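You operate a simulated robot arm through the tools that you are given. There is no shell and no other tool.

The job below is to be done with a simulated robot arm. You get a single attempt, and the scene is never put back.

## Task
Start the pump and test the motor forward at 40 Nm.
Fine: start it once; hold the load till the screen gives a result, then load to 0 and the lever to Stop; throttles and valves stay.
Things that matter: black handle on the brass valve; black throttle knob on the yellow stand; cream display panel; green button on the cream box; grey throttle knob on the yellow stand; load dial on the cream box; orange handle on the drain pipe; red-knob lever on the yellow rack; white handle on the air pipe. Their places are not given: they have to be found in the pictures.

The check looks at the end state, three seconds after you hand in, the way a careful person would. Anything else that was tipped, shoved, dropped, spilled or broken makes it a failure.

## Robot
A 7-joint arm with a two-finger gripper, fixed in place. Base frame: the origin is on the floor under the middle of its stand, x ahead of it, y to its left, z up. Lengths are in m, angles in rad, forces in N, time in s.
With the tool pointing down near the work surface it reaches from about 0.34 to 0.72 m from the base axis. Its first joint turns from -1.152 to 1.152 rad. Payload 2.45 kg.
Tool frame: the origin (TCP) lies between the finger pads and is the grasp point; the fingertips stand 0.026 m ahead of it; z points along the fingers, y is the line along which they close. The gripper opens to 0.096 m; its body begins 0.069 m behind the TCP.
Orientation is that of the tool frame in the base frame, as a unit quaternion [x, y, z, w]. With the fingers straight down and closing along the base's y, the tool's x points along the base's -x, its y along +y and its z along -z.

## Interface
- The arm moves only by the tool servo_tool. Its argument "steps" is a list that holds one entry, the list of rows, each a list of 7 numbers: the turn, a rotation vector about the tool's x, y, z in units of 120 degrees (1.0 is 120 degrees), then the shift along the tool's x, y, z in units of 400 mm (1.0 is 400 mm), then the finger opening in mm, from 0 to 96. In form: [[[rx, ry, rz, x, y, z, grip], ...]]. A call has 1 to 20 rows; each row is the pose to reach, as a shift and turn from the pose commanded when the call began, along the tool's axes at that moment. A call with a number of a shift or a turn outside -1 to 1 is refused whole. A row lasts 0.2 s, in which the tool goes at most 0.05 m and 0.15 rad; a call with a longer step from one row to the next is refused whole, and so is a gripper value outside its range. A pose out of reach is approached as far as the arm can. The call stops where the force on the tool passes 40 N (or 10 N more than at its start, if that is more) or the arm is blocked; 0.2 s more then pass. The fingers move at their own pace (about 0.05 m/s each) and stop on an object; they squeeze with about 43 N. The grip force told is the motor's: it shows also when the fingers shut on nothing. Time passes only in rows, and 0.2 s behind the last, so rows that repeat a pose let the fingers close. The reply holds the time, the measured pose of the TCP, the force on the tool along the base axes, the opening and the grip force, in the units named above and with some noise, with the torque about the TCP (base axes, N m) and any sound that the robot's microphone picked up.
- Cameras (640 x 400 px; columns grow to the right, rows downward): "scene" is fixed at [0.1052, -0.3616, 1.4285]; the picture's right is [1.00, -0.09, 0.00], its down [-0.04, -0.49, -0.87] and it looks along [0.08, 0.87, -0.49] (base axes); focal length 318 px, centre (320, 200). "wrist" rides on the gripper at [0.082, 0.003, -0.098] in the tool frame; the picture's right is [-0.04, 1.00, 0.00], its down [-0.73, -0.03, -0.68] and it looks along [-0.68, -0.03, 0.73] (tool axes); focal length 256 px, centre (320, 200).
- capture(camera): a new picture of that camera. No time passes.
- probe_pixels(camera, pixels): for up to 12 pixels [column, row] of the newest picture of that camera ("zoom" is the newest enlarged one), the place [x, y, z] in the base frame of the surface seen there, good to about 0.002 m, but the place of the scene camera against the robot may be out by one fixed shift of up to 0.018 m in any direction. No time passes.
- enlarge(camera, box): a new picture of the part [left, top, right, bottom] of that camera's present view, enlarged. No time passes.
- close_job(): hands the job in; it is judged then, once.

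Open the gripper and draw the arm clear of the work before you hand the job in, unless the task says otherwise.

The tools are called after "Call:" as a command line: name --argument value ..., lists and objects as JSON in quotes. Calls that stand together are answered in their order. servo_tool: Moves the arm, as the interface text tells. Its arguments: {"type":"object","properties":{"steps":{"type":"array","items":{"type":"array","items":{"type":"array","items":{"type":"number"}}}}},"required":["steps"]} The other tools are called the same way: capture (camera) takes a picture; probe_pixels (camera, pixels) gives the place of the surface under pixels of a picture; enlarge (camera, box) takes an enlarged picture of a part of a camera's view; close_job () hands the job in.

At the start:

```text
clock: 0.0
tool_pos: [0.3835, 0.16, 1.1074]
orientation: [0.0, 1.0, 0.0, 0.0]
ft_force: [0.6, 0.2, -0.7]
torque: [0.02, -0.03, -0.01]
grip_width: 0.0958
grasp_force: 0.1
```

scene: 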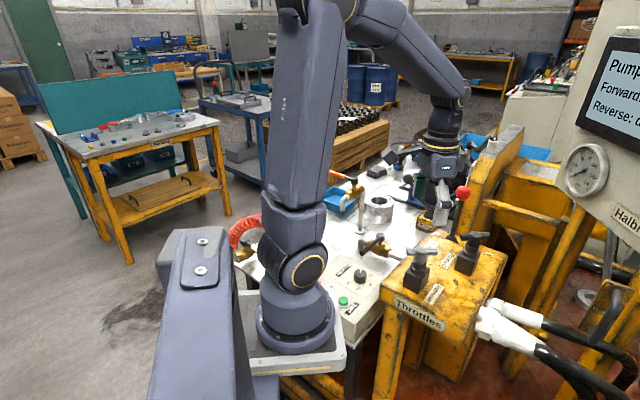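
wrist: 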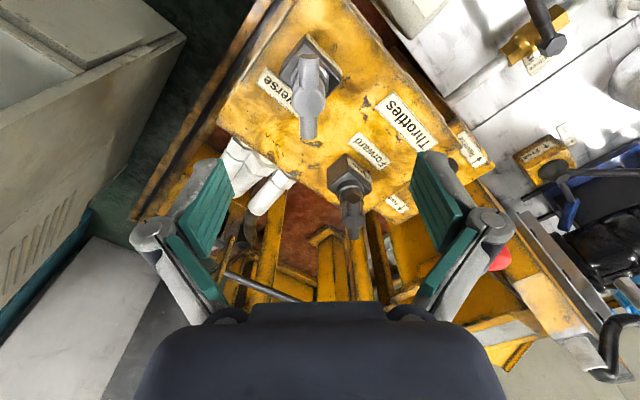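

I start by looking closely at the scene: the display sits at upper right (600,90), the cream box near (350,290), and the throttle stand near (440,280). I'll enlarge those areas.

Call:
enlarge --camera "scene" --box '[540, 20, 640, 240]'

Call:
enlarge --camera "scene" --box '[320, 240, 480, 340]'

Call:
enlarge --camera "scene" --box '[320, 140, 480, 240]'

Call:
enlarge --camera "scene" --box '[440, 140, 640, 265]'

```text
1.82 times, centred on (590, 130) of scene
```

zoom: 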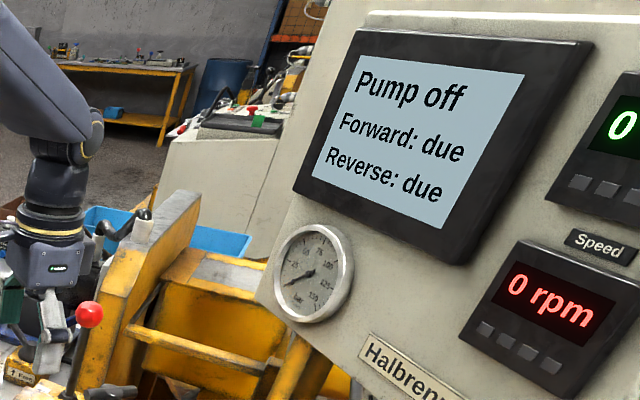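

```text
4.00 times, centred on (400, 290) of scene
```

zoom: 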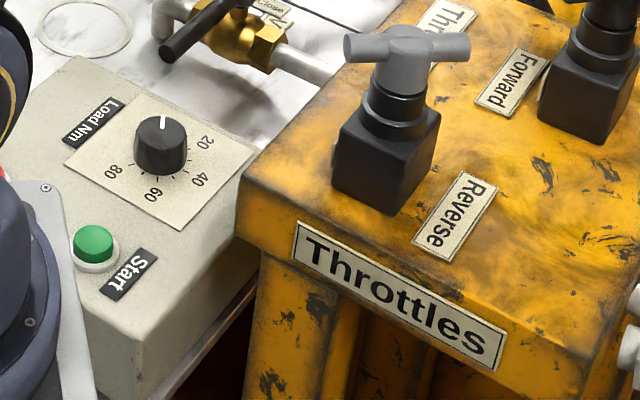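

```text
4.00 times, centred on (400, 190) of scene
```

zoom: 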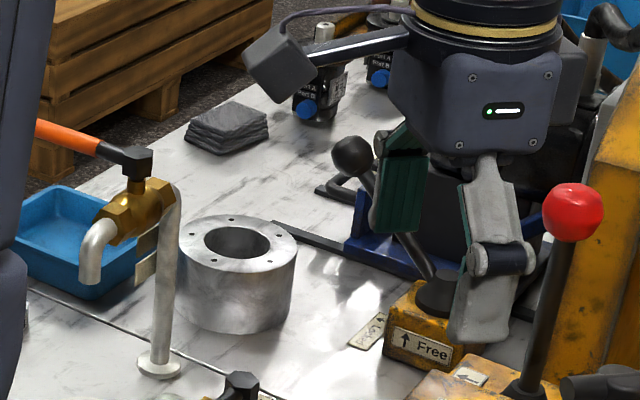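

```text
3.20 times, centred on (540, 202) of scene
```

zoom: 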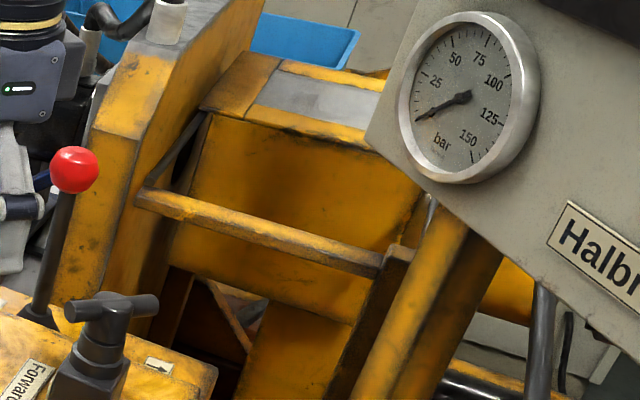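

The display says "Pump off, Forward: due, Reverse: due". I'll look at the wrist picture's details (throttles, arrows, labels) and probe main places in the scene picture.

Call:
enlarge --camera "wrist" --box '[200, 20, 520, 240]'

Call:
enlarge --camera "wrist" --box '[440, 0, 640, 200]'

Call:
probe_pixels --camera "scene" --pixels '[[343, 300], [360, 272], [422, 253], [470, 240], [462, 192], [376, 245], [585, 170], [620, 100], [335, 175], [378, 222], [247, 252], [400, 260]]'

Call:
enlarge --camera "scene" --box '[340, 200, 440, 262]'

Call:
enlarge --camera "scene" --box '[210, 190, 290, 270]'

```text
1.82 times, centred on (360, 130) of wrist
```

zoom: 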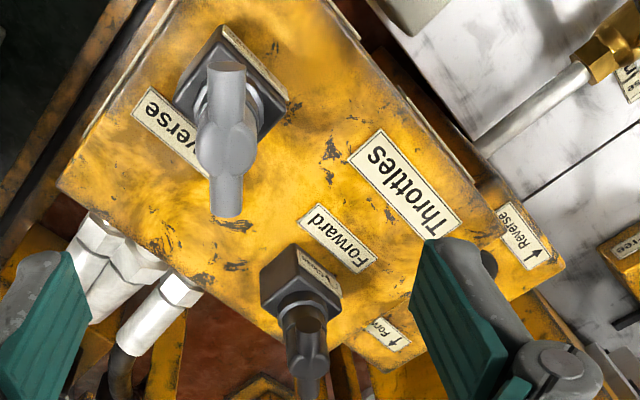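

```text
2.00 times, centred on (540, 100) of wrist
```

zoom: 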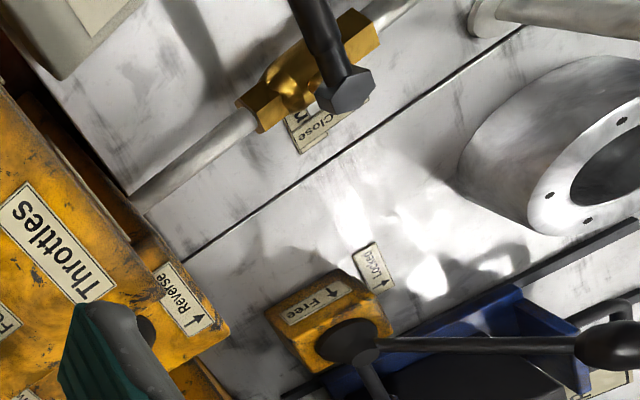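

```text
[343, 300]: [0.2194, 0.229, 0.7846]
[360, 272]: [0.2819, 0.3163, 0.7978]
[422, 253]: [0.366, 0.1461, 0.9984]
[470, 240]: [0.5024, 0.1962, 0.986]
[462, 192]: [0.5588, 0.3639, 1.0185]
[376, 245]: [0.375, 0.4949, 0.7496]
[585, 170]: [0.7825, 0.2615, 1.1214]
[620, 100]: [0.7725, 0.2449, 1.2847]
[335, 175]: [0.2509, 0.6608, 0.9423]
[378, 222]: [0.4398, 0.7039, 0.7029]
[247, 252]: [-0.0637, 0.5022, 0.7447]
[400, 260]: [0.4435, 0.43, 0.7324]
```

```text
6.40 times, centred on (390, 231) of scene
```

zoom: 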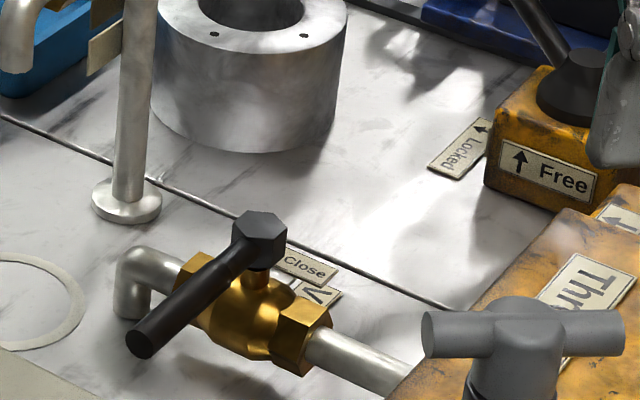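

```text
5.00 times, centred on (250, 230) of scene
```

zoom: 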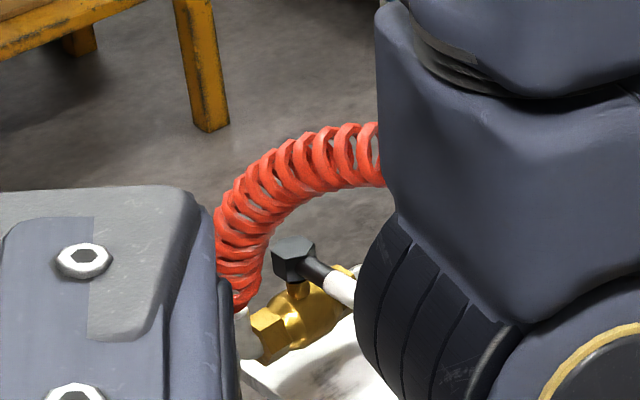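

I see the throttle knobs, "Free/Locked" lever and a "Close" label near the brass valve, and small "Reverse ↓"/"Forw ↑" labels by the red-knob lever at wrist (473,149) and (393,204). I'll probe the wrist picture for these.

Call:
probe_pixels --camera "wrist" --pixels '[[473, 149], [393, 204], [313, 95], [303, 70], [308, 133], [350, 180], [353, 225], [369, 150], [547, 45], [545, 20], [500, 262], [405, 105]]'

Call:
enlarge --camera "wrist" --box '[260, 20, 420, 120]'

Call:
enlarge --camera "wrist" --box '[300, 130, 460, 240]'

Call:
enlarge --camera "scene" --box '[420, 180, 500, 260]'

```text
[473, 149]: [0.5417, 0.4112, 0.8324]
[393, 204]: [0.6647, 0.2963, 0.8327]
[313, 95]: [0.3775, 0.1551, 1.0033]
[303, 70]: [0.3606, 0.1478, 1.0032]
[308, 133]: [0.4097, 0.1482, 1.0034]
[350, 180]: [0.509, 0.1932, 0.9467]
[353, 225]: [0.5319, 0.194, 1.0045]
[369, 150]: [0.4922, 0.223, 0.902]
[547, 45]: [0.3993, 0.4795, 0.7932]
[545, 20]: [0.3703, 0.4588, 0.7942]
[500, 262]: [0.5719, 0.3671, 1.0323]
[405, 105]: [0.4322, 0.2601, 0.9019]
```

```text
4.00 times, centred on (340, 70) of wrist
```

zoom: 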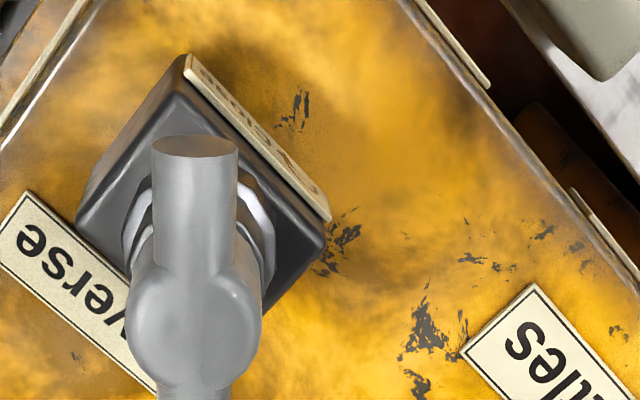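

```text
3.64 times, centred on (380, 185) of wrist
```

zoom: 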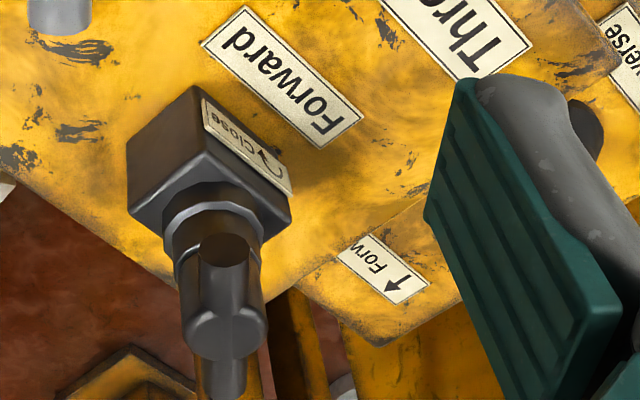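

```text
5.00 times, centred on (460, 220) of scene
```

zoom: 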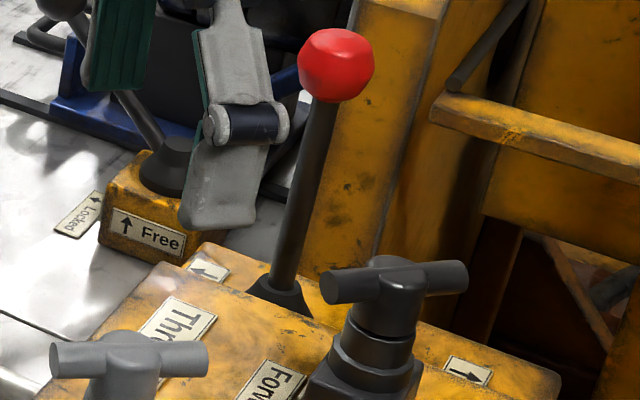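

The lever's labels sit on the rack at about (0.665,0.296,0.833) for Forward and (0.542,0.411,0.832) for Reverse. I'll shift the tool 0.2 m in +y, staying high, to look at the lever, brass valve and rack better.

Call:
servo_tool --steps '[[[0, 0, 0, 0, 0.1, 0, 96], [0, 0, 0, 0, 0.2, 0, 96], [0, 0, 0, 0, 0.3, 0, 96], [0, 0, 0, 0, 0.4, 0, 96], [0, 0, 0, 0, 0.5, 0, 96], [0, 0, 0, 0, 0.5, 0, 96]]]'

Call:
capture --camera "wrist"

Call:
capture --camera "scene"

```text
clock: 1.4
tool_pos: [0.3833, 0.3609, 1.1057]
orientation: [0.0, 1.0, 0.0, 0.0]
ft_force: [-0.2, -0.2, 0.4]
torque: [-0.01, 0.0, 0.0]
grip_width: 0.0959
grasp_force: 0.0
```

```text
taken
```

wrist: 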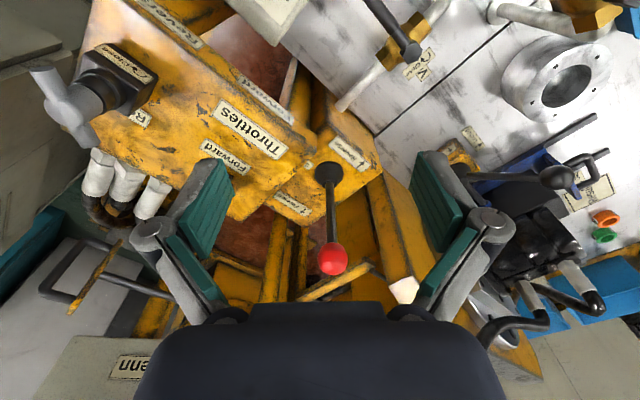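

```text
taken
```

scene: 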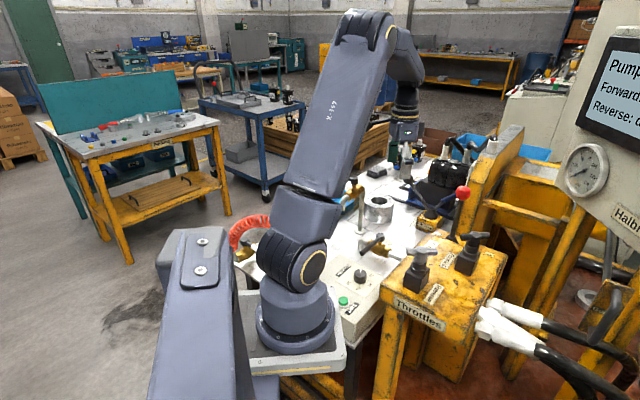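

The lever with its red knob is now at wrist (333,258), base at (328,175), with labels at (347,153) and (291,203). I'll enlarge those and probe.

Call:
enlarge --camera "wrist" --box '[240, 100, 420, 280]'

Call:
enlarge --camera "wrist" --box '[340, 0, 640, 160]'

Call:
enlarge --camera "wrist" --box '[40, 0, 300, 200]'

Call:
probe_pixels --camera "wrist" --pixels '[[333, 258], [328, 175], [347, 153], [291, 203], [332, 220], [413, 51], [385, 15], [371, 75], [395, 50], [420, 63], [340, 103], [330, 195]]'

Call:
probe_pixels --camera "scene" --pixels '[[462, 191], [458, 215], [424, 250], [468, 237], [376, 238], [360, 246], [371, 251]]'

```text
2.22 times, centred on (330, 190) of wrist
```

zoom: 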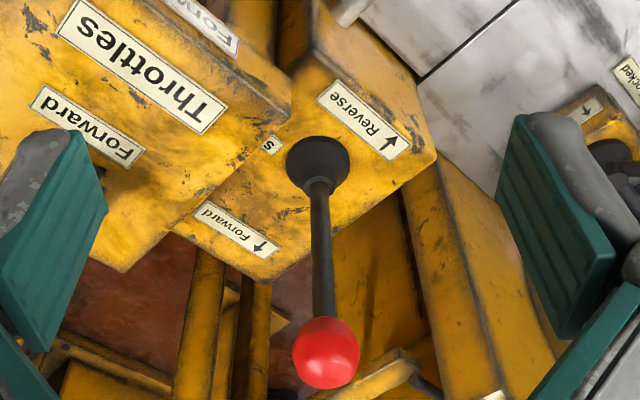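

```text
2.13 times, centred on (490, 80) of wrist
```

zoom: 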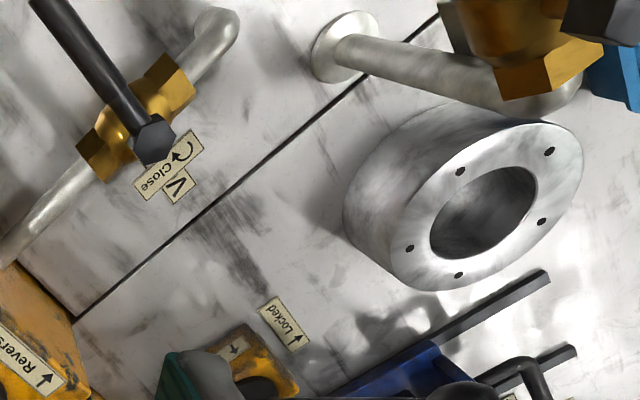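

```text
2.00 times, centred on (170, 100) of wrist
```

zoom: 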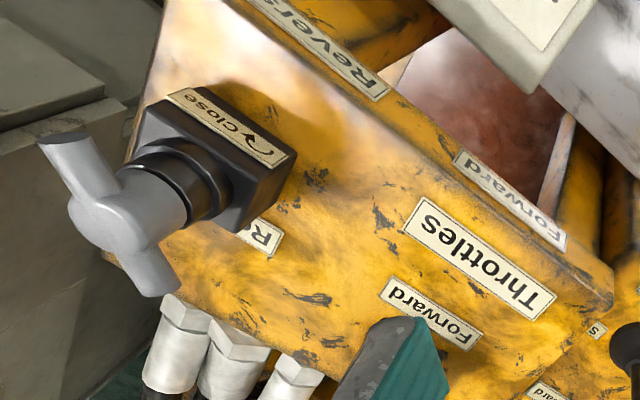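

```text
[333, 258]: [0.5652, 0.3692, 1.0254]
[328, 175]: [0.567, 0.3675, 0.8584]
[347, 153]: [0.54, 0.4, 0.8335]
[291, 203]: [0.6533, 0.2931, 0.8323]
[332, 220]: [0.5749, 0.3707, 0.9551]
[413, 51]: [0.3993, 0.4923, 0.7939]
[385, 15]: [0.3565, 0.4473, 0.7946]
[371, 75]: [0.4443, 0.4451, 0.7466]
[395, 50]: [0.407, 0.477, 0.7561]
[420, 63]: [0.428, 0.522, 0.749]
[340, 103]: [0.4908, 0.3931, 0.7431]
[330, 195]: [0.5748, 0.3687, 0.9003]
```

```text
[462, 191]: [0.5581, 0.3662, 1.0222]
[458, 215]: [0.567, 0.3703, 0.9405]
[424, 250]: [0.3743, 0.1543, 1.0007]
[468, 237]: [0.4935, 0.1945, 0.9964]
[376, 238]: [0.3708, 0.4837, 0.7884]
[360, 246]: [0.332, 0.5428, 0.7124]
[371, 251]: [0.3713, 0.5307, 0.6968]
```

The lever stands vertical at about (0.581,0.369), which looks like Stop. I'll zoom on the lever labels and the brass valve for arrow directions.

Call:
enlarge --camera "wrist" --box '[270, 180, 320, 220]'

Call:
enlarge --camera "wrist" --box '[290, 130, 390, 190]'

Call:
enlarge --camera "wrist" --box '[350, 0, 460, 110]'

Call:
probe_pixels --camera "wrist" --pixels '[[307, 165], [275, 195], [309, 210], [334, 140], [368, 166], [405, 70], [429, 52], [400, 78], [408, 48], [365, 5], [415, 25], [380, 65]]'

```text
10.00 times, centred on (295, 200) of wrist
```

zoom: 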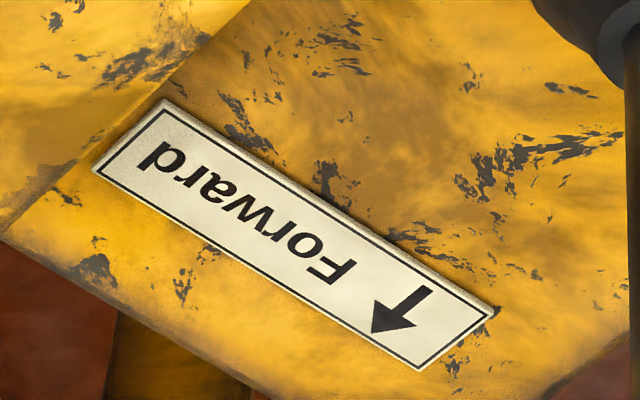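

```text
6.40 times, centred on (340, 160) of wrist
```

zoom: 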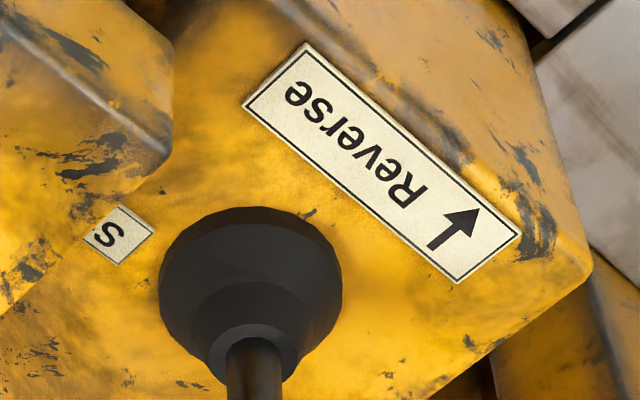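

```text
3.64 times, centred on (405, 55) of wrist
```

zoom: 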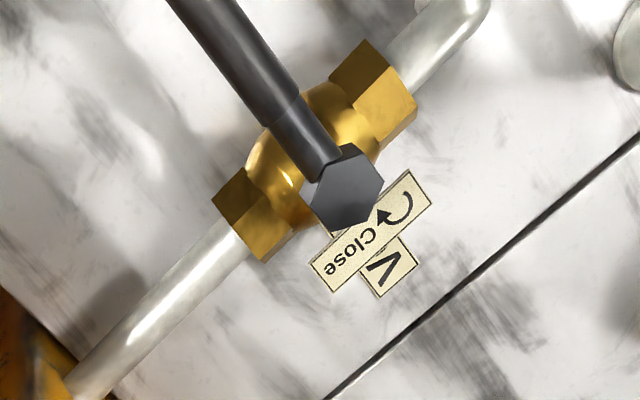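

```text
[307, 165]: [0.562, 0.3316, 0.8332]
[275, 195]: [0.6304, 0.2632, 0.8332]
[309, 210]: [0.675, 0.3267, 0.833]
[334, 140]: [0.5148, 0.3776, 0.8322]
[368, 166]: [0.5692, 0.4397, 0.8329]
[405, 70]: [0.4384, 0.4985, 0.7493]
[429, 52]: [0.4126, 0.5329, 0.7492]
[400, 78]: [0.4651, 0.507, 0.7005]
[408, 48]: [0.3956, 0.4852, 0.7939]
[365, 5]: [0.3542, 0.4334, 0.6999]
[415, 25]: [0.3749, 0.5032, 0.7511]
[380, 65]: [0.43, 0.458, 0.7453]
```

The forward arrow points toward (+x,−y) and the reverse arrow the opposite way, and the brass valve handle lies across its pipe. Next I zoom the scene camera on the load dial near (360,275) and the green button at (343,301).

Call:
enlarge --camera "scene" --box '[332, 258, 388, 293]'

Call:
enlarge --camera "scene" --box '[325, 280, 375, 320]'

Call:
probe_pixels --camera "scene" --pixels '[[360, 271], [360, 278], [352, 276], [364, 275], [371, 275], [370, 285], [358, 289], [349, 282], [343, 300], [343, 306], [337, 262], [385, 275]]'

Call:
probe_pixels --camera "wrist" --pixels '[[275.8, 193.4], [308.7, 214.1], [333, 141], [365.5, 168], [318, 260], [333, 243], [347, 258], [333, 275]]'

```text
11.43 times, centred on (360, 276) of scene
```

zoom: 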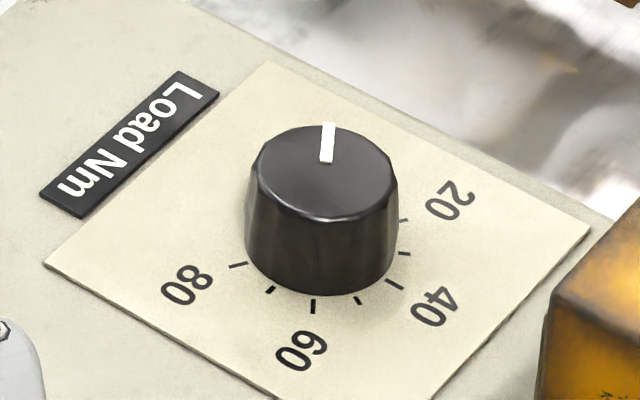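

```text
10.00 times, centred on (350, 300) of scene
```

zoom: 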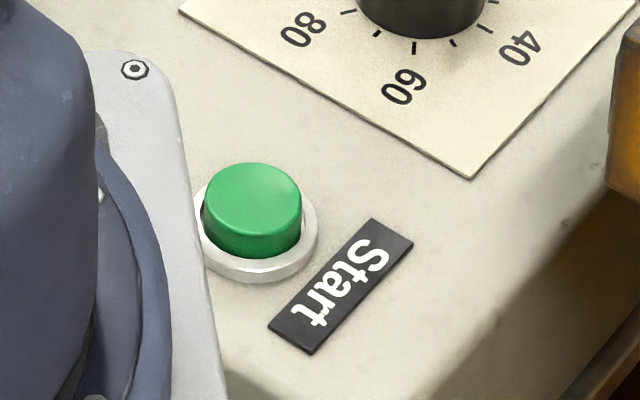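

```text
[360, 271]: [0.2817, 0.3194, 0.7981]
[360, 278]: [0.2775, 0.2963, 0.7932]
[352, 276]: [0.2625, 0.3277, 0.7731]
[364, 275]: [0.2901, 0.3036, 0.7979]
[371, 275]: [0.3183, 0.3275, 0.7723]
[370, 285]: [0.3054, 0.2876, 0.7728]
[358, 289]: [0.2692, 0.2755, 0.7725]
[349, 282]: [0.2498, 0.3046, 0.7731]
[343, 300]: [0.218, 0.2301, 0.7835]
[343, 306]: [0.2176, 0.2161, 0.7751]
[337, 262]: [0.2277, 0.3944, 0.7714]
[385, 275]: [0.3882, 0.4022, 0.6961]
```

```text
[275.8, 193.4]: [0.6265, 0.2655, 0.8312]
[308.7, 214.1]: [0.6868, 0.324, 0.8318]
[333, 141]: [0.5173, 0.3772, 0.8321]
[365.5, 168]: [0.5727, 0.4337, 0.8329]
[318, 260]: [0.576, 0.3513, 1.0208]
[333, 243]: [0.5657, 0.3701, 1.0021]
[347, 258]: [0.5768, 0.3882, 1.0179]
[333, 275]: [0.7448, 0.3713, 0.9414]
```

The dial pointer is at zoom (327,140) with ticks from 20 round to 80. I'll re-zoom the dial to probe tick positions, and zoom the stand labels in both cameras to calibrate the scene camera's fixed shift.

Call:
enlarge --camera "scene" --box '[332, 258, 388, 293]'

Call:
probe_pixels --camera "zoom" --pixels '[[238, 266], [271, 290], [313, 306], [358, 300], [395, 286], [405, 253], [403, 220], [327, 126], [326, 160], [45, 263], [592, 228], [267, 62]]'

Call:
probe_pixels --camera "zoom" --pixels '[[252, 160], [395, 168], [320, 127], [310, 215], [275, 135], [375, 140], [325, 170], [248, 230], [320, 290], [396, 240]]'

Call:
enlarge --camera "scene" --box '[420, 240, 480, 300]'

```text
11.43 times, centred on (360, 276) of scene
```

zoom: 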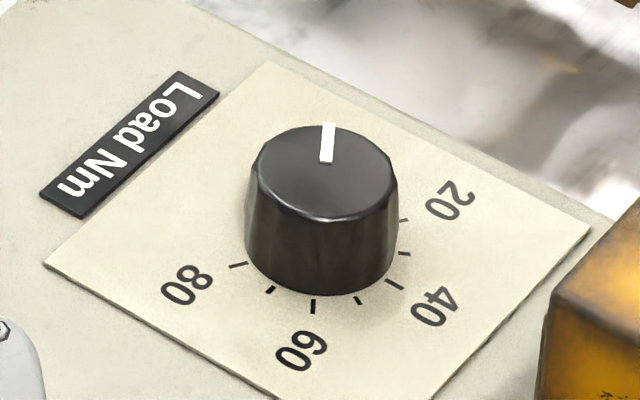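

```text
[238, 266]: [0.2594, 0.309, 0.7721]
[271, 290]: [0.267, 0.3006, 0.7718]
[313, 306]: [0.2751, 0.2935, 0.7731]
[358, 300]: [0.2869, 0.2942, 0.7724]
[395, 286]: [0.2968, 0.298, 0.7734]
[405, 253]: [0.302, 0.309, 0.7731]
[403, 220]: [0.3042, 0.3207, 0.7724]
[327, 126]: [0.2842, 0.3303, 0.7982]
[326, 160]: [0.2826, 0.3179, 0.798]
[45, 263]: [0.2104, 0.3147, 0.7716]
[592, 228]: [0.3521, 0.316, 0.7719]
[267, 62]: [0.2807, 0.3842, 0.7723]
```

```text
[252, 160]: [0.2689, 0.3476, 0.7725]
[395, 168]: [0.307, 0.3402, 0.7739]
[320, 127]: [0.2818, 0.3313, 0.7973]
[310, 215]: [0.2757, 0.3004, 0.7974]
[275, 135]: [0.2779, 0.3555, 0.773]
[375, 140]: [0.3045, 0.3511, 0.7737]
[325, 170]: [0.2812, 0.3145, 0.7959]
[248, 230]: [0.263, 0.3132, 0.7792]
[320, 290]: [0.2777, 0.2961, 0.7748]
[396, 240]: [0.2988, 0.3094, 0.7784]
```

```text
6.67 times, centred on (450, 270) of scene
```

zoom: 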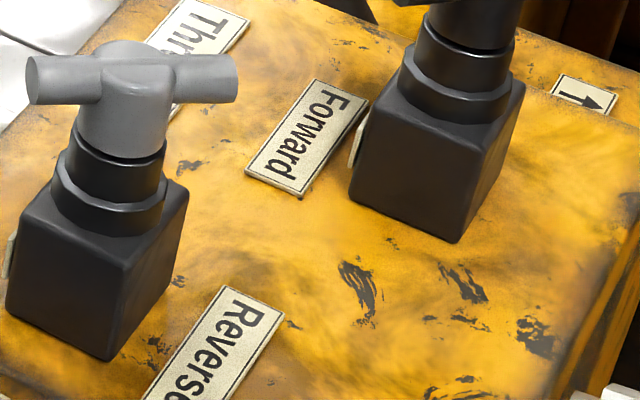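

The pointer sits at ≈75–80° azimuth, which extrapolates to 0 on the ticks (10 Nm ≈ 30°), so 40 is 120° clockwise. I'll probe the stand's edge near the dial in the wrist picture, plus the Forward label corners for calibration.

Call:
probe_pixels --camera "zoom" --pixels '[[315, 80], [368, 101], [245, 170], [298, 196], [227, 287], [284, 313], [205, 75], [60, 78]]'

Call:
enlarge --camera "wrist" --box '[80, 0, 320, 180]'

Call:
probe_pixels --camera "wrist" --pixels '[[125, 3], [150, 23], [200, 66], [260, 115], [300, 147], [240, 5], [275, 35], [180, 15], [150, 110], [250, 110]]'

```text
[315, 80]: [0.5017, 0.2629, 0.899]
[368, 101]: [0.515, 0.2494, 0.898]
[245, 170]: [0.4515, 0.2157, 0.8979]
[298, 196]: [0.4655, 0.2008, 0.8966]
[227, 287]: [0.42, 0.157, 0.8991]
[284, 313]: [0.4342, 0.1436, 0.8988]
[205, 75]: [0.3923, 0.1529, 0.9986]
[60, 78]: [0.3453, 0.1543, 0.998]
```

```text
2.22 times, centred on (200, 90) of wrist
```

zoom: 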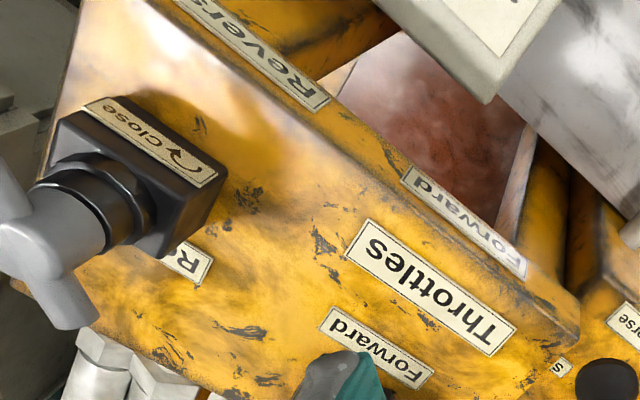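

```text
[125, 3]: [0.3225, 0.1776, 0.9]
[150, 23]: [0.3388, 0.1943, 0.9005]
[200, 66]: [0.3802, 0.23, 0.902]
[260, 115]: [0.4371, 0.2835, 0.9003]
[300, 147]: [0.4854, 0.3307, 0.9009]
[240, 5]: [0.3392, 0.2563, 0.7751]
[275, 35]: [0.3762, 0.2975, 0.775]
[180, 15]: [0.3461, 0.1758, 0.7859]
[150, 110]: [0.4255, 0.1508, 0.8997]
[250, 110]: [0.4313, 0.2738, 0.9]
```

Now I probe the same Forward-label corners in the wrist zoom to find the scene camera's shift.

Call:
probe_pixels --camera "zoom" --pixels '[[332, 307], [435, 368], [319, 329], [421, 389], [366, 219], [517, 321], [500, 4], [545, 0], [488, 100]]'

Call:
enlarge --camera "scene" --box '[430, 232, 480, 272]'

```text
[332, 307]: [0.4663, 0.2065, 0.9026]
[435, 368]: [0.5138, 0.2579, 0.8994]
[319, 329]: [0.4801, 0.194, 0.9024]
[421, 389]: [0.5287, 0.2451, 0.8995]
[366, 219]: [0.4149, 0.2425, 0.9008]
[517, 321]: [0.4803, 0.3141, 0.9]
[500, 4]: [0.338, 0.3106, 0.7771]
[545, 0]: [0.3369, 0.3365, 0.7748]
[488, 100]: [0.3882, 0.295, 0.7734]
```

```text
10.00 times, centred on (455, 252) of scene
```

zoom: 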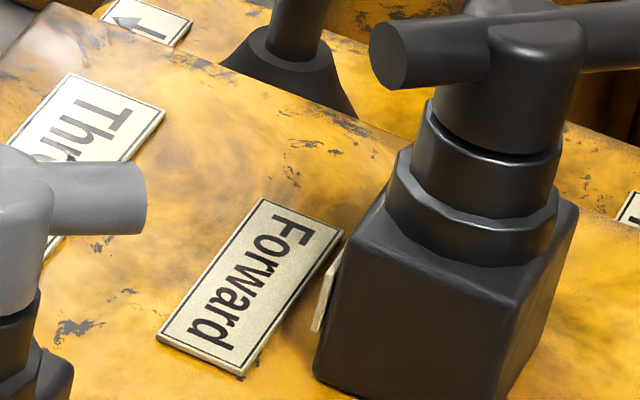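

The scene camera needs about (+0.014,−0.006,+0.003) added, so the dial is at ≈(0.295,0.309, top 0.801) and the button at ≈(0.232,0.224, top 0.787). I'll move above the dial at z≈1.0, yawed 45° clockwise so the camera side stays away from the stand, and look down.

Call:
servo_tool --steps '[[[0, 0, 0.054, 0.031, -0.018, 0.038, 96], [0, 0, 0.107, 0.063, -0.037, 0.077, 96], [0, 0, 0.161, 0.095, -0.055, 0.115, 96], [0, 0, 0.214, 0.126, -0.073, 0.154, 96], [0, 0, 0.268, 0.158, -0.091, 0.192, 96], [0, 0, 0.321, 0.19, -0.11, 0.23, 96], [0, 0, 0.375, 0.221, -0.128, 0.268, 96], [0, 0, 0.375, 0.221, -0.128, 0.268, 96]]]'

Call:
capture --camera "wrist"

Call:
capture --camera "scene"

```text
clock: 3.2
tool_pos: [0.2948, 0.3055, 0.9987]
orientation: [0.384, 0.923, 0.001, 0.0]
ft_force: [-0.5, -0.3, -1.1]
torque: [-0.02, 0.01, -0.02]
grip_width: 0.096
grasp_force: 0.0
```

```text
taken
```

wrist: 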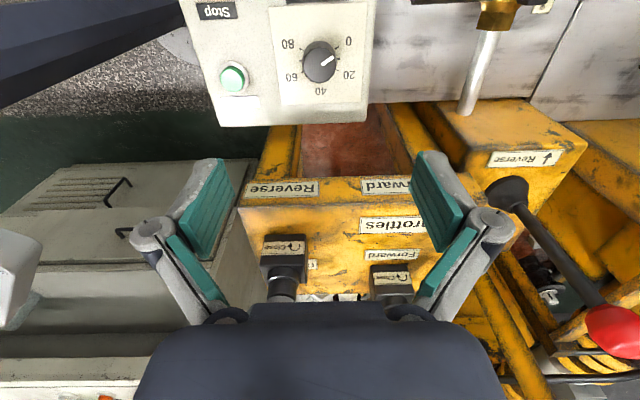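

```text
taken
```

scene: 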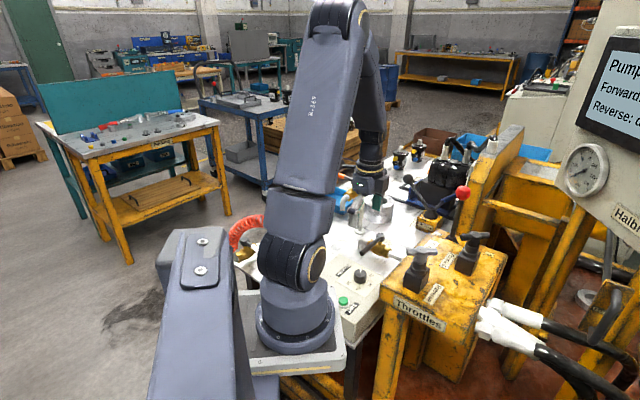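

The dial shows at wrist (319,62) with its pointer at 0, and the green button at (233,77); there is also a "Stop" label at (216,9). I'll zoom and probe these.

Call:
enlarge --camera "wrist" --box '[180, 0, 380, 130]'

Call:
probe_pixels --camera "wrist" --pixels '[[319, 62], [303, 60], [336, 64], [319, 46], [319, 80], [233, 77], [222, 77], [244, 77], [233, 67], [233, 88], [348, 42], [320, 92]]'

```text
3.08 times, centred on (280, 65) of wrist
```

zoom: 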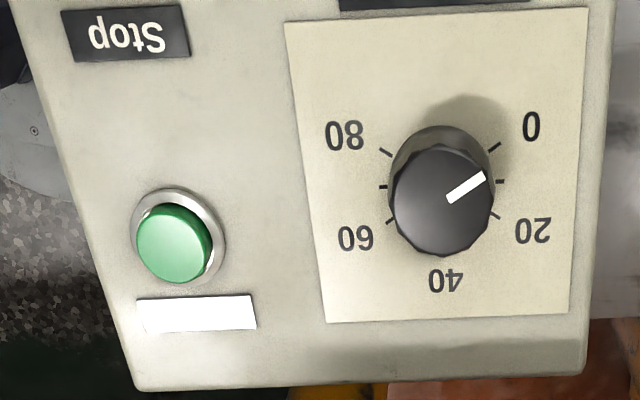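

```text
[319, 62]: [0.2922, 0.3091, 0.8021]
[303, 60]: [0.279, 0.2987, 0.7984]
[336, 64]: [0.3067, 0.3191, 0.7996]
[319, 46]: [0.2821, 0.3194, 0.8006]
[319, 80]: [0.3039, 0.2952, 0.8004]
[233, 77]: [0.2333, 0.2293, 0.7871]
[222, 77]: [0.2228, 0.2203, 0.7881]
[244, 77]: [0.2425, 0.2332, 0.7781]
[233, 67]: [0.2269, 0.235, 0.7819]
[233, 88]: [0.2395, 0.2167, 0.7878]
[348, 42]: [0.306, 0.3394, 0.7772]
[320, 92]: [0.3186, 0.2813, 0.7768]
```

Pointer at 0 is confirmed and clockwise raises the load. I'll probe exact centres from this zoom: plate corners, knob rim, ticks and button rim.

Call:
probe_pixels --camera "zoom" --pixels '[[288, 25], [583, 11], [567, 310], [328, 319], [173, 243], [145, 243], [200, 243], [173, 212], [173, 272], [442, 203], [400, 203], [486, 203]]'

Call:
probe_pixels --camera "zoom" --pixels '[[442, 155], [442, 250], [495, 147], [497, 214], [387, 153], [391, 220], [131, 240], [224, 240], [178, 190], [120, 45], [60, 100], [460, 195]]'

```text
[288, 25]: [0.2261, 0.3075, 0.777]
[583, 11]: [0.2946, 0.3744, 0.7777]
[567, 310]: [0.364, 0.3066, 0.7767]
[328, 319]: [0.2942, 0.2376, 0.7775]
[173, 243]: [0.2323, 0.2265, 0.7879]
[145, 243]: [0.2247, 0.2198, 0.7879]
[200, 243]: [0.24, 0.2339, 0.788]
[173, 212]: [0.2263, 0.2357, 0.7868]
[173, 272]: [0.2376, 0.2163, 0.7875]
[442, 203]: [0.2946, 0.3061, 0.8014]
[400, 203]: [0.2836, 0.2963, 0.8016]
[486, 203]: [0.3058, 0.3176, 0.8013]
```

```text
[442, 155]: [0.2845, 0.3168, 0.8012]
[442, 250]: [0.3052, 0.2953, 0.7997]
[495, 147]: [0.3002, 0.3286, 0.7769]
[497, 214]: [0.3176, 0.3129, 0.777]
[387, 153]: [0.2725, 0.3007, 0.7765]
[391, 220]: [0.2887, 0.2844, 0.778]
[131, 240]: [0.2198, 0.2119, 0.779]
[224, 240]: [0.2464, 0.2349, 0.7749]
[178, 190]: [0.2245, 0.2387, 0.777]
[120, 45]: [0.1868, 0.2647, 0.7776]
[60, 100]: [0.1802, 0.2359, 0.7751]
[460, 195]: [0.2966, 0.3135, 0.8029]
```

Centres: dial (0.2947,0.3064, top 0.801), button (0.2322,0.2263, top 0.788). I'll close the fingers and move to just above the button at TCP z≈0.87.

Call:
servo_tool --steps '[[[0, 0, 0, -0.004, -0.032, 0.044, 0], [0, 0, 0, -0.009, -0.064, 0.088, 0], [0, 0, 0, -0.013, -0.096, 0.13, 0], [0, 0, 0, -0.017, -0.128, 0.174, 0], [0, 0, 0, -0.022, -0.16, 0.218, 0], [0, 0, 0, -0.026, -0.193, 0.26, 0], [0, 0, 0, -0.03, -0.225, 0.3, 0], [0, 0, 0, -0.0346, -0.257, 0.325, 0], [0, 0, 0, -0.0346, -0.257, 0.325, 0], [0, 0, 0, -0.0346, -0.257, 0.325, 0]]]'

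Call:
capture --camera "wrist"

Call:
capture --camera "scene"

```text
clock: 5.4
tool_pos: [0.2318, 0.2266, 0.8677]
orientation: [0.383, 0.924, 0.0, 0.0]
ft_force: [0.4, -0.1, 0.1]
torque: [0.0, 0.02, -0.02]
grip_width: 0.0
grasp_force: 28.3
```

```text
taken
```

wrist: 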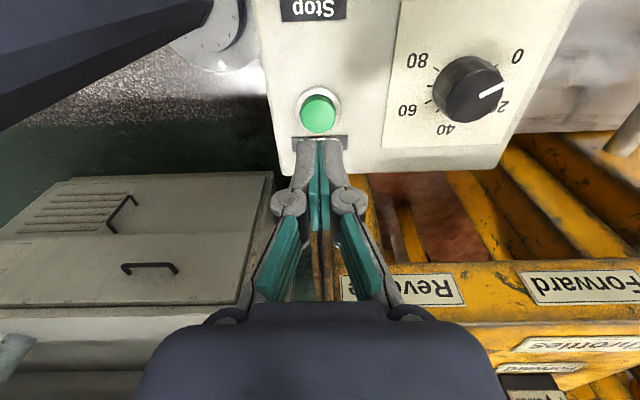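

```text
taken
```

scene: 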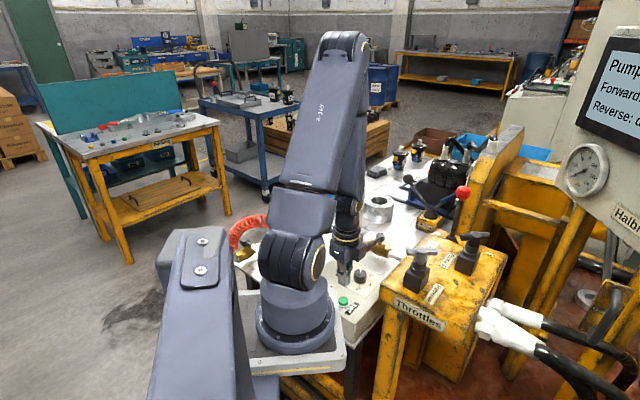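

The tool reached (0.232,0.227,0.868); the button shows at (318,113) just ahead of the closed fingertips. I'll re-probe it to confirm its centre before pressing.

Call:
enlarge --camera "wrist" --box '[270, 70, 370, 170]'

Call:
probe_pixels --camera "wrist" --pixels '[[318, 113], [303, 113], [333, 113], [318, 98], [318, 129], [310, 150], [328, 150]]'

```text
4.00 times, centred on (320, 120) of wrist
```

zoom: 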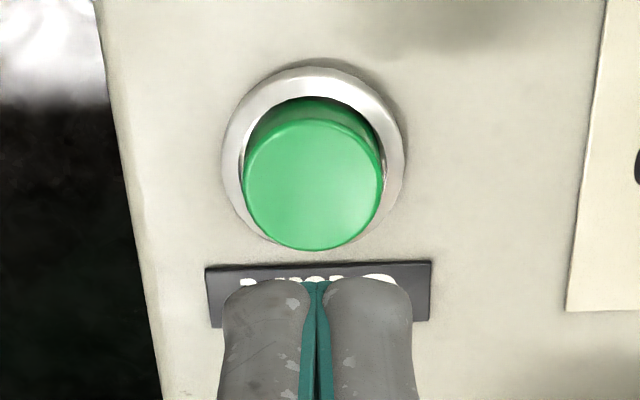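

```text
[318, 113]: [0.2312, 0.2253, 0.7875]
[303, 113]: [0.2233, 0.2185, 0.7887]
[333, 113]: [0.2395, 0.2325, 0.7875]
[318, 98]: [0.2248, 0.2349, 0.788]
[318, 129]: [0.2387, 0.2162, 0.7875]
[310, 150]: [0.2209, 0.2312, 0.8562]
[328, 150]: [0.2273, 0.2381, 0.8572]
```

The button centre reads (0.2315,0.2255,0.788), within 1 mm of the TCP axis. I'll descend slowly until the fingertips press it about 6 mm and read the reaction.

Call:
servo_tool --steps '[[[0, 0, 0, 0, -0.002, 0.05, 0], [0, 0, 0, 0, -0.002, 0.1, 0], [0, 0, 0, 0, -0.002, 0.131, 0], [0, 0, 0, 0, -0.002, 0.136, 0], [0, 0, 0, 0, -0.002, 0.141, 0], [0, 0, 0, 0, -0.002, 0.146, 0], [0, 0, 0, 0, -0.002, 0.151, 0], [0, 0, 0, 0, -0.002, 0.156, 0]]]'

Call:
capture --camera "wrist"

Call:
enlarge --camera "scene" --box '[540, 20, 640, 240]'

```text
clock: 7.2
tool_pos: [0.2321, 0.2267, 0.8066]
orientation: [0.383, 0.924, 0.001, 0.0]
ft_force: [2.9, -1.2, 15.3]
torque: [-0.03, -0.09, -0.03]
grip_width: 0.0059
grasp_force: 28.4
heard: click
```

```text
taken
```

wrist: 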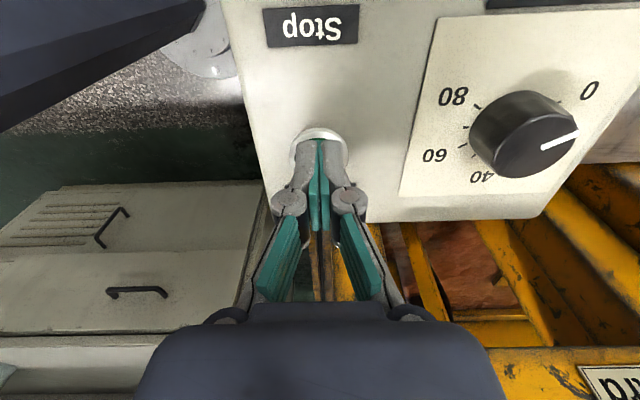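

```text
1.82 times, centred on (590, 130) of scene
```

zoom: 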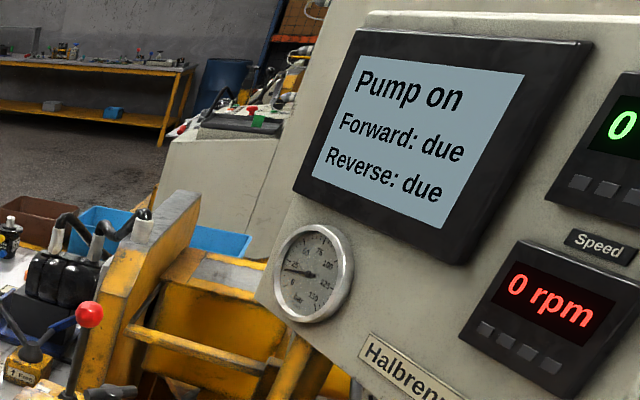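

A click was heard and the screen reads "Pump on" with pressure on the gauge. I'll release the button straight up, then travel high over to the red-knob lever, turning the tool so the fingers close along the lever's swing direction.

Call:
servo_tool --steps '[[[0, 0, 0, 0, 0, -0.1, 0], [0, 0, 0, 0, 0, -0.2, 0], [0, 0, 0, 0, 0, -0.3, 0], [0, 0, -0.068, 0, 0, -0.4, 0], [0, 0, -0.136, 0, 0, -0.5, 0], [0, 0, -0.204, 0, 0, -0.6, 0], [0, 0, -0.272, 0, 0, -0.7, 0], [0, 0, -0.34, 0, 0, -0.805, 0], [0, 0, -0.408, -0.045, 0.087, -0.805, 60], [0, 0, -0.476, -0.09, 0.173, -0.805, 60], [0, 0, -0.544, -0.135, 0.26, -0.805, 60], [0, 0, -0.612, -0.18, 0.3465, -0.805, 60], [0, 0, -0.68, -0.225, 0.433, -0.805, 60], [0, 0, -0.75, -0.27, 0.52, -0.805, 60], [0, 0, -0.75, -0.3155, 0.606, -0.805, 60], [0, 0, -0.75, -0.3606, 0.693, -0.805, 60], [0, 0, -0.75, -0.3606, 0.693, -0.805, 60]]]'

Call:
capture --camera "wrist"

Call:
capture --camera "scene"

Call:
enlarge --camera "scene" --box '[540, 20, 640, 240]'

```text
clock: 10.8
tool_pos: [0.5303, 0.3191, 1.1305]
orientation: [-0.384, 0.923, 0.0, -0.001]
ft_force: [0.5, 0.1, -0.4]
torque: [0.0, -0.04, -0.02]
grip_width: 0.0599
grasp_force: 0.0
```

```text
taken
```

wrist: 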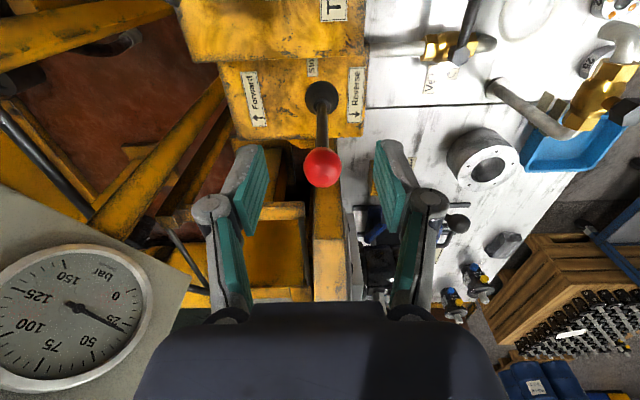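

```text
taken
```

scene: 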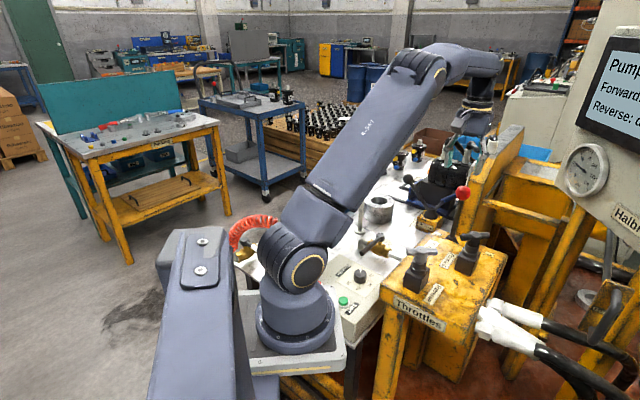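

```text
1.82 times, centred on (590, 130) of scene
```

zoom: 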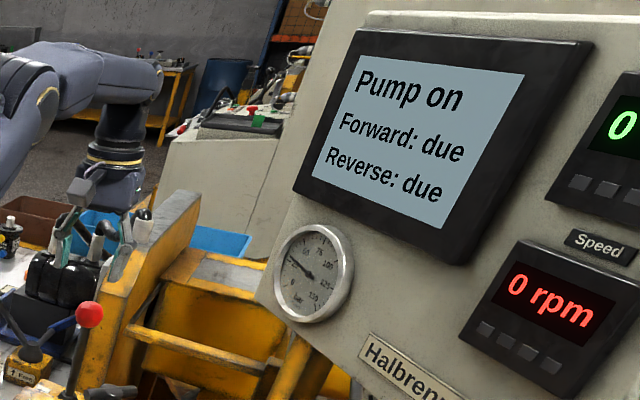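

The lever is now seen square on: knob (322,168), Forward label at left (257,98), Reverse at right (355,95), Stop label at (313,67). I'll probe the knob and the yellow post and bar beyond it for clearance.

Call:
probe_pixels --camera "wrist" --pixels '[[322, 168], [303, 168], [341, 168], [322, 150], [322, 187], [322, 125], [322, 95], [330, 215], [330, 245], [270, 220], [355, 215], [310, 300]]'

Call:
probe_pixels --camera "wrist" --pixels '[[257, 98], [356, 95], [313, 67], [250, 70], [266, 125], [350, 70], [360, 122], [190, 300], [150, 150], [170, 235], [280, 160], [365, 300]]'

Call:
enlarge --camera "wrist" --box '[200, 40, 440, 320]'

```text
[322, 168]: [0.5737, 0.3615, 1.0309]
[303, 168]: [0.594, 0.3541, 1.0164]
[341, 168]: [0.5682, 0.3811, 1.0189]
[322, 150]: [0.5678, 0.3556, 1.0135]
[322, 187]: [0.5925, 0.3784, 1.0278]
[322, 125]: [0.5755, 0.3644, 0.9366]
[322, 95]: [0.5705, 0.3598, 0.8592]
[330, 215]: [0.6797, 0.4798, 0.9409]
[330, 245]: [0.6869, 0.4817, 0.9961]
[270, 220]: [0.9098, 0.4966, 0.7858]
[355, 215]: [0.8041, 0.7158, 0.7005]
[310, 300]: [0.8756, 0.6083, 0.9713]
```

```text
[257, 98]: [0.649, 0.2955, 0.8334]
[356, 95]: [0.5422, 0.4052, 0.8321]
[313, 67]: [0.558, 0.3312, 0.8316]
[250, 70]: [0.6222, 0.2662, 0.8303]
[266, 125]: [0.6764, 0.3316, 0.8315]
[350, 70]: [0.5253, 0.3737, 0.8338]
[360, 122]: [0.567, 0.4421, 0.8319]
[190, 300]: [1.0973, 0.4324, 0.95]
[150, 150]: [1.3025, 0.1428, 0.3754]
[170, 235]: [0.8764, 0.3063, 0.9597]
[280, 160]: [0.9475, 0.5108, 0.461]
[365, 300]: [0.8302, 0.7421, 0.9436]
```

```text
1.43 times, centred on (320, 180) of wrist
```

zoom: 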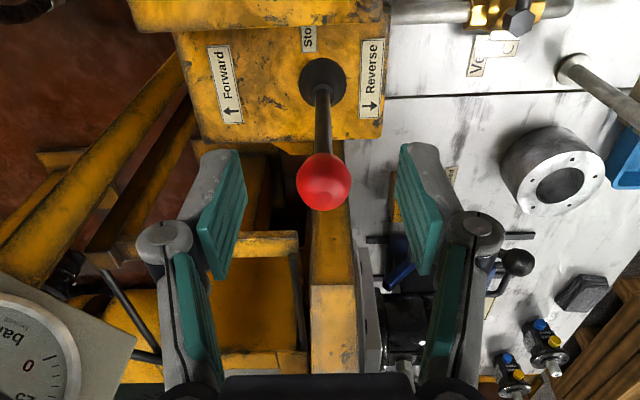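

The knob centre is ≈(0.5805,0.369,1.016). Before moving in, I'll probe the edge of the gauge/display panel, (180,290) in the wrist picture and its left edge in the scene, to know the clearance on the Forward side.

Call:
probe_pixels --camera "wrist" --pixels '[[178, 288], [165, 310], [120, 245], [90, 240], [40, 205], [150, 345], [75, 310]]'

Call:
probe_pixels --camera "scene" --pixels '[[560, 185], [565, 165], [590, 90], [575, 195], [600, 40], [620, 230], [585, 170]]'

```text
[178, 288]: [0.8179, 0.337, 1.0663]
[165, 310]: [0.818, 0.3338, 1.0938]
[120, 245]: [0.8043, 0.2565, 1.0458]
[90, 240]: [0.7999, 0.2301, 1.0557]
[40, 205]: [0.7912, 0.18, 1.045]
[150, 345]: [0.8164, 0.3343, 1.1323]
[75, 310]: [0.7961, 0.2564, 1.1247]
```

```text
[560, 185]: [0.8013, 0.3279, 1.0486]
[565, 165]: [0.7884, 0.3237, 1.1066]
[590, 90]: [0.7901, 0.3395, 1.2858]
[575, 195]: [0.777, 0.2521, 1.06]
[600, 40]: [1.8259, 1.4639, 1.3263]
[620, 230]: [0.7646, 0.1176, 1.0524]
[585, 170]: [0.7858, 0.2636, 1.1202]
```

The panel face is at x≈0.8, giving enough clearance. I'll centre over the knob and lower the open fingers (60 mm) around it, one on each side along the swing.

Call:
servo_tool --steps '[[[0, 0, 0, -0.06, -0.001, 0, 62], [0, 0, 0, -0.12, -0.002, 0, 62], [0, 0, 0, -0.177, -0.003, 0, 62], [0, 0, 0, -0.177, -0.003, 0.07, 62], [0, 0, 0, -0.177, -0.003, 0.14, 62], [0, 0, 0, -0.177, -0.003, 0.14, 62]]]'

Call:
capture --camera "wrist"

Call:
capture --camera "scene"

```text
clock: 12.2
tool_pos: [0.5819, 0.3682, 1.0726]
orientation: [-0.382, 0.924, 0.0, 0.0]
ft_force: [0.6, -0.6, 0.3]
torque: [0.03, -0.01, 0.0]
grip_width: 0.062
grasp_force: 0.0
out of reach, approached as far as the arm can: row 3, 4
```

```text
taken
```

wrist: 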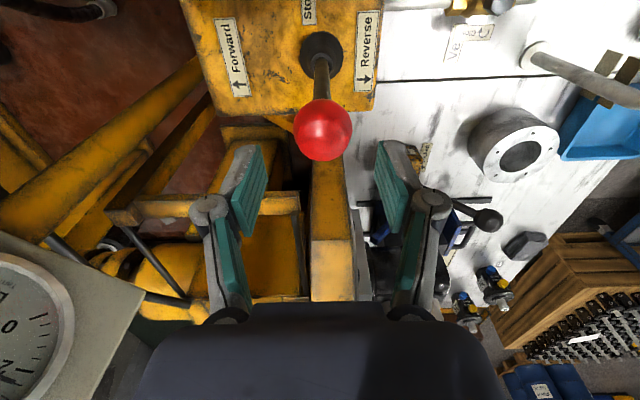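

```text
taken
```

scene: 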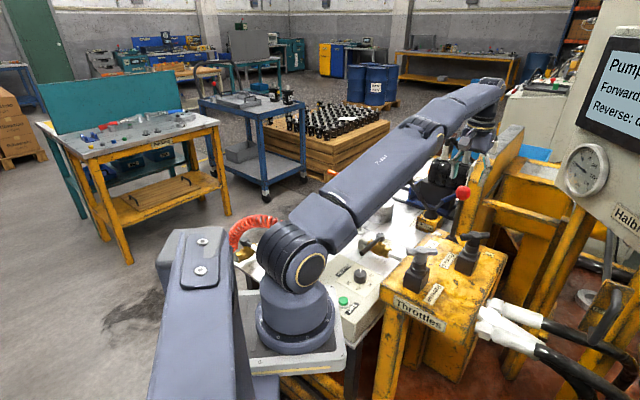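

The tool is at (0.582,0.368,1.073) with the knob centred below between the fingers (323,130). I'll descend to z≈1.02 and narrow the fingers to about 46 mm around it.

Call:
servo_tool --steps '[[[0, 0, 0, 0, 0, 0.07, 62], [0, 0, 0, 0, 0, 0.135, 62], [0, 0, 0, 0, 0, 0.135, 46], [0, 0, 0, 0, 0, 0.135, 46]]]'

Call:
capture --camera "wrist"

Call:
enlarge --camera "scene" --box '[420, 130, 520, 230]'

```text
clock: 13.2
tool_pos: [0.5823, 0.3679, 1.0175]
orientation: [-0.383, 0.924, 0.0, 0.001]
ft_force: [0.6, -0.1, 0.2]
torque: [0.01, -0.01, -0.02]
grip_width: 0.0459
grasp_force: 0.0
```

```text
taken
```

wrist: 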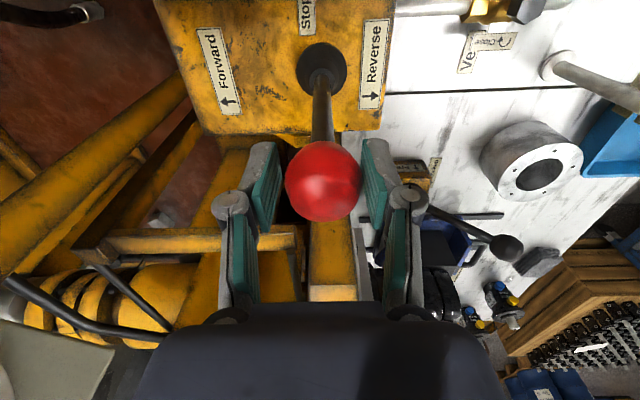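

```text
4.00 times, centred on (470, 180) of scene
```

zoom: 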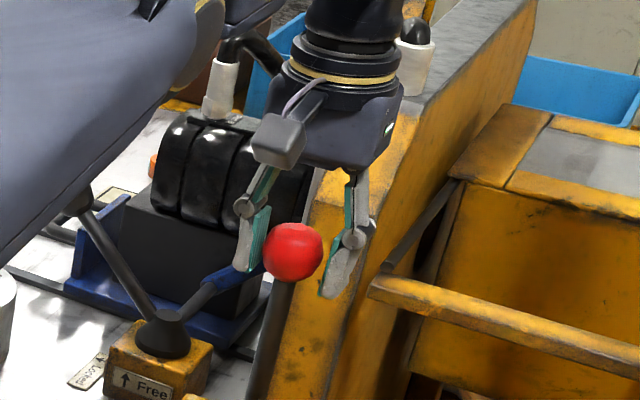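

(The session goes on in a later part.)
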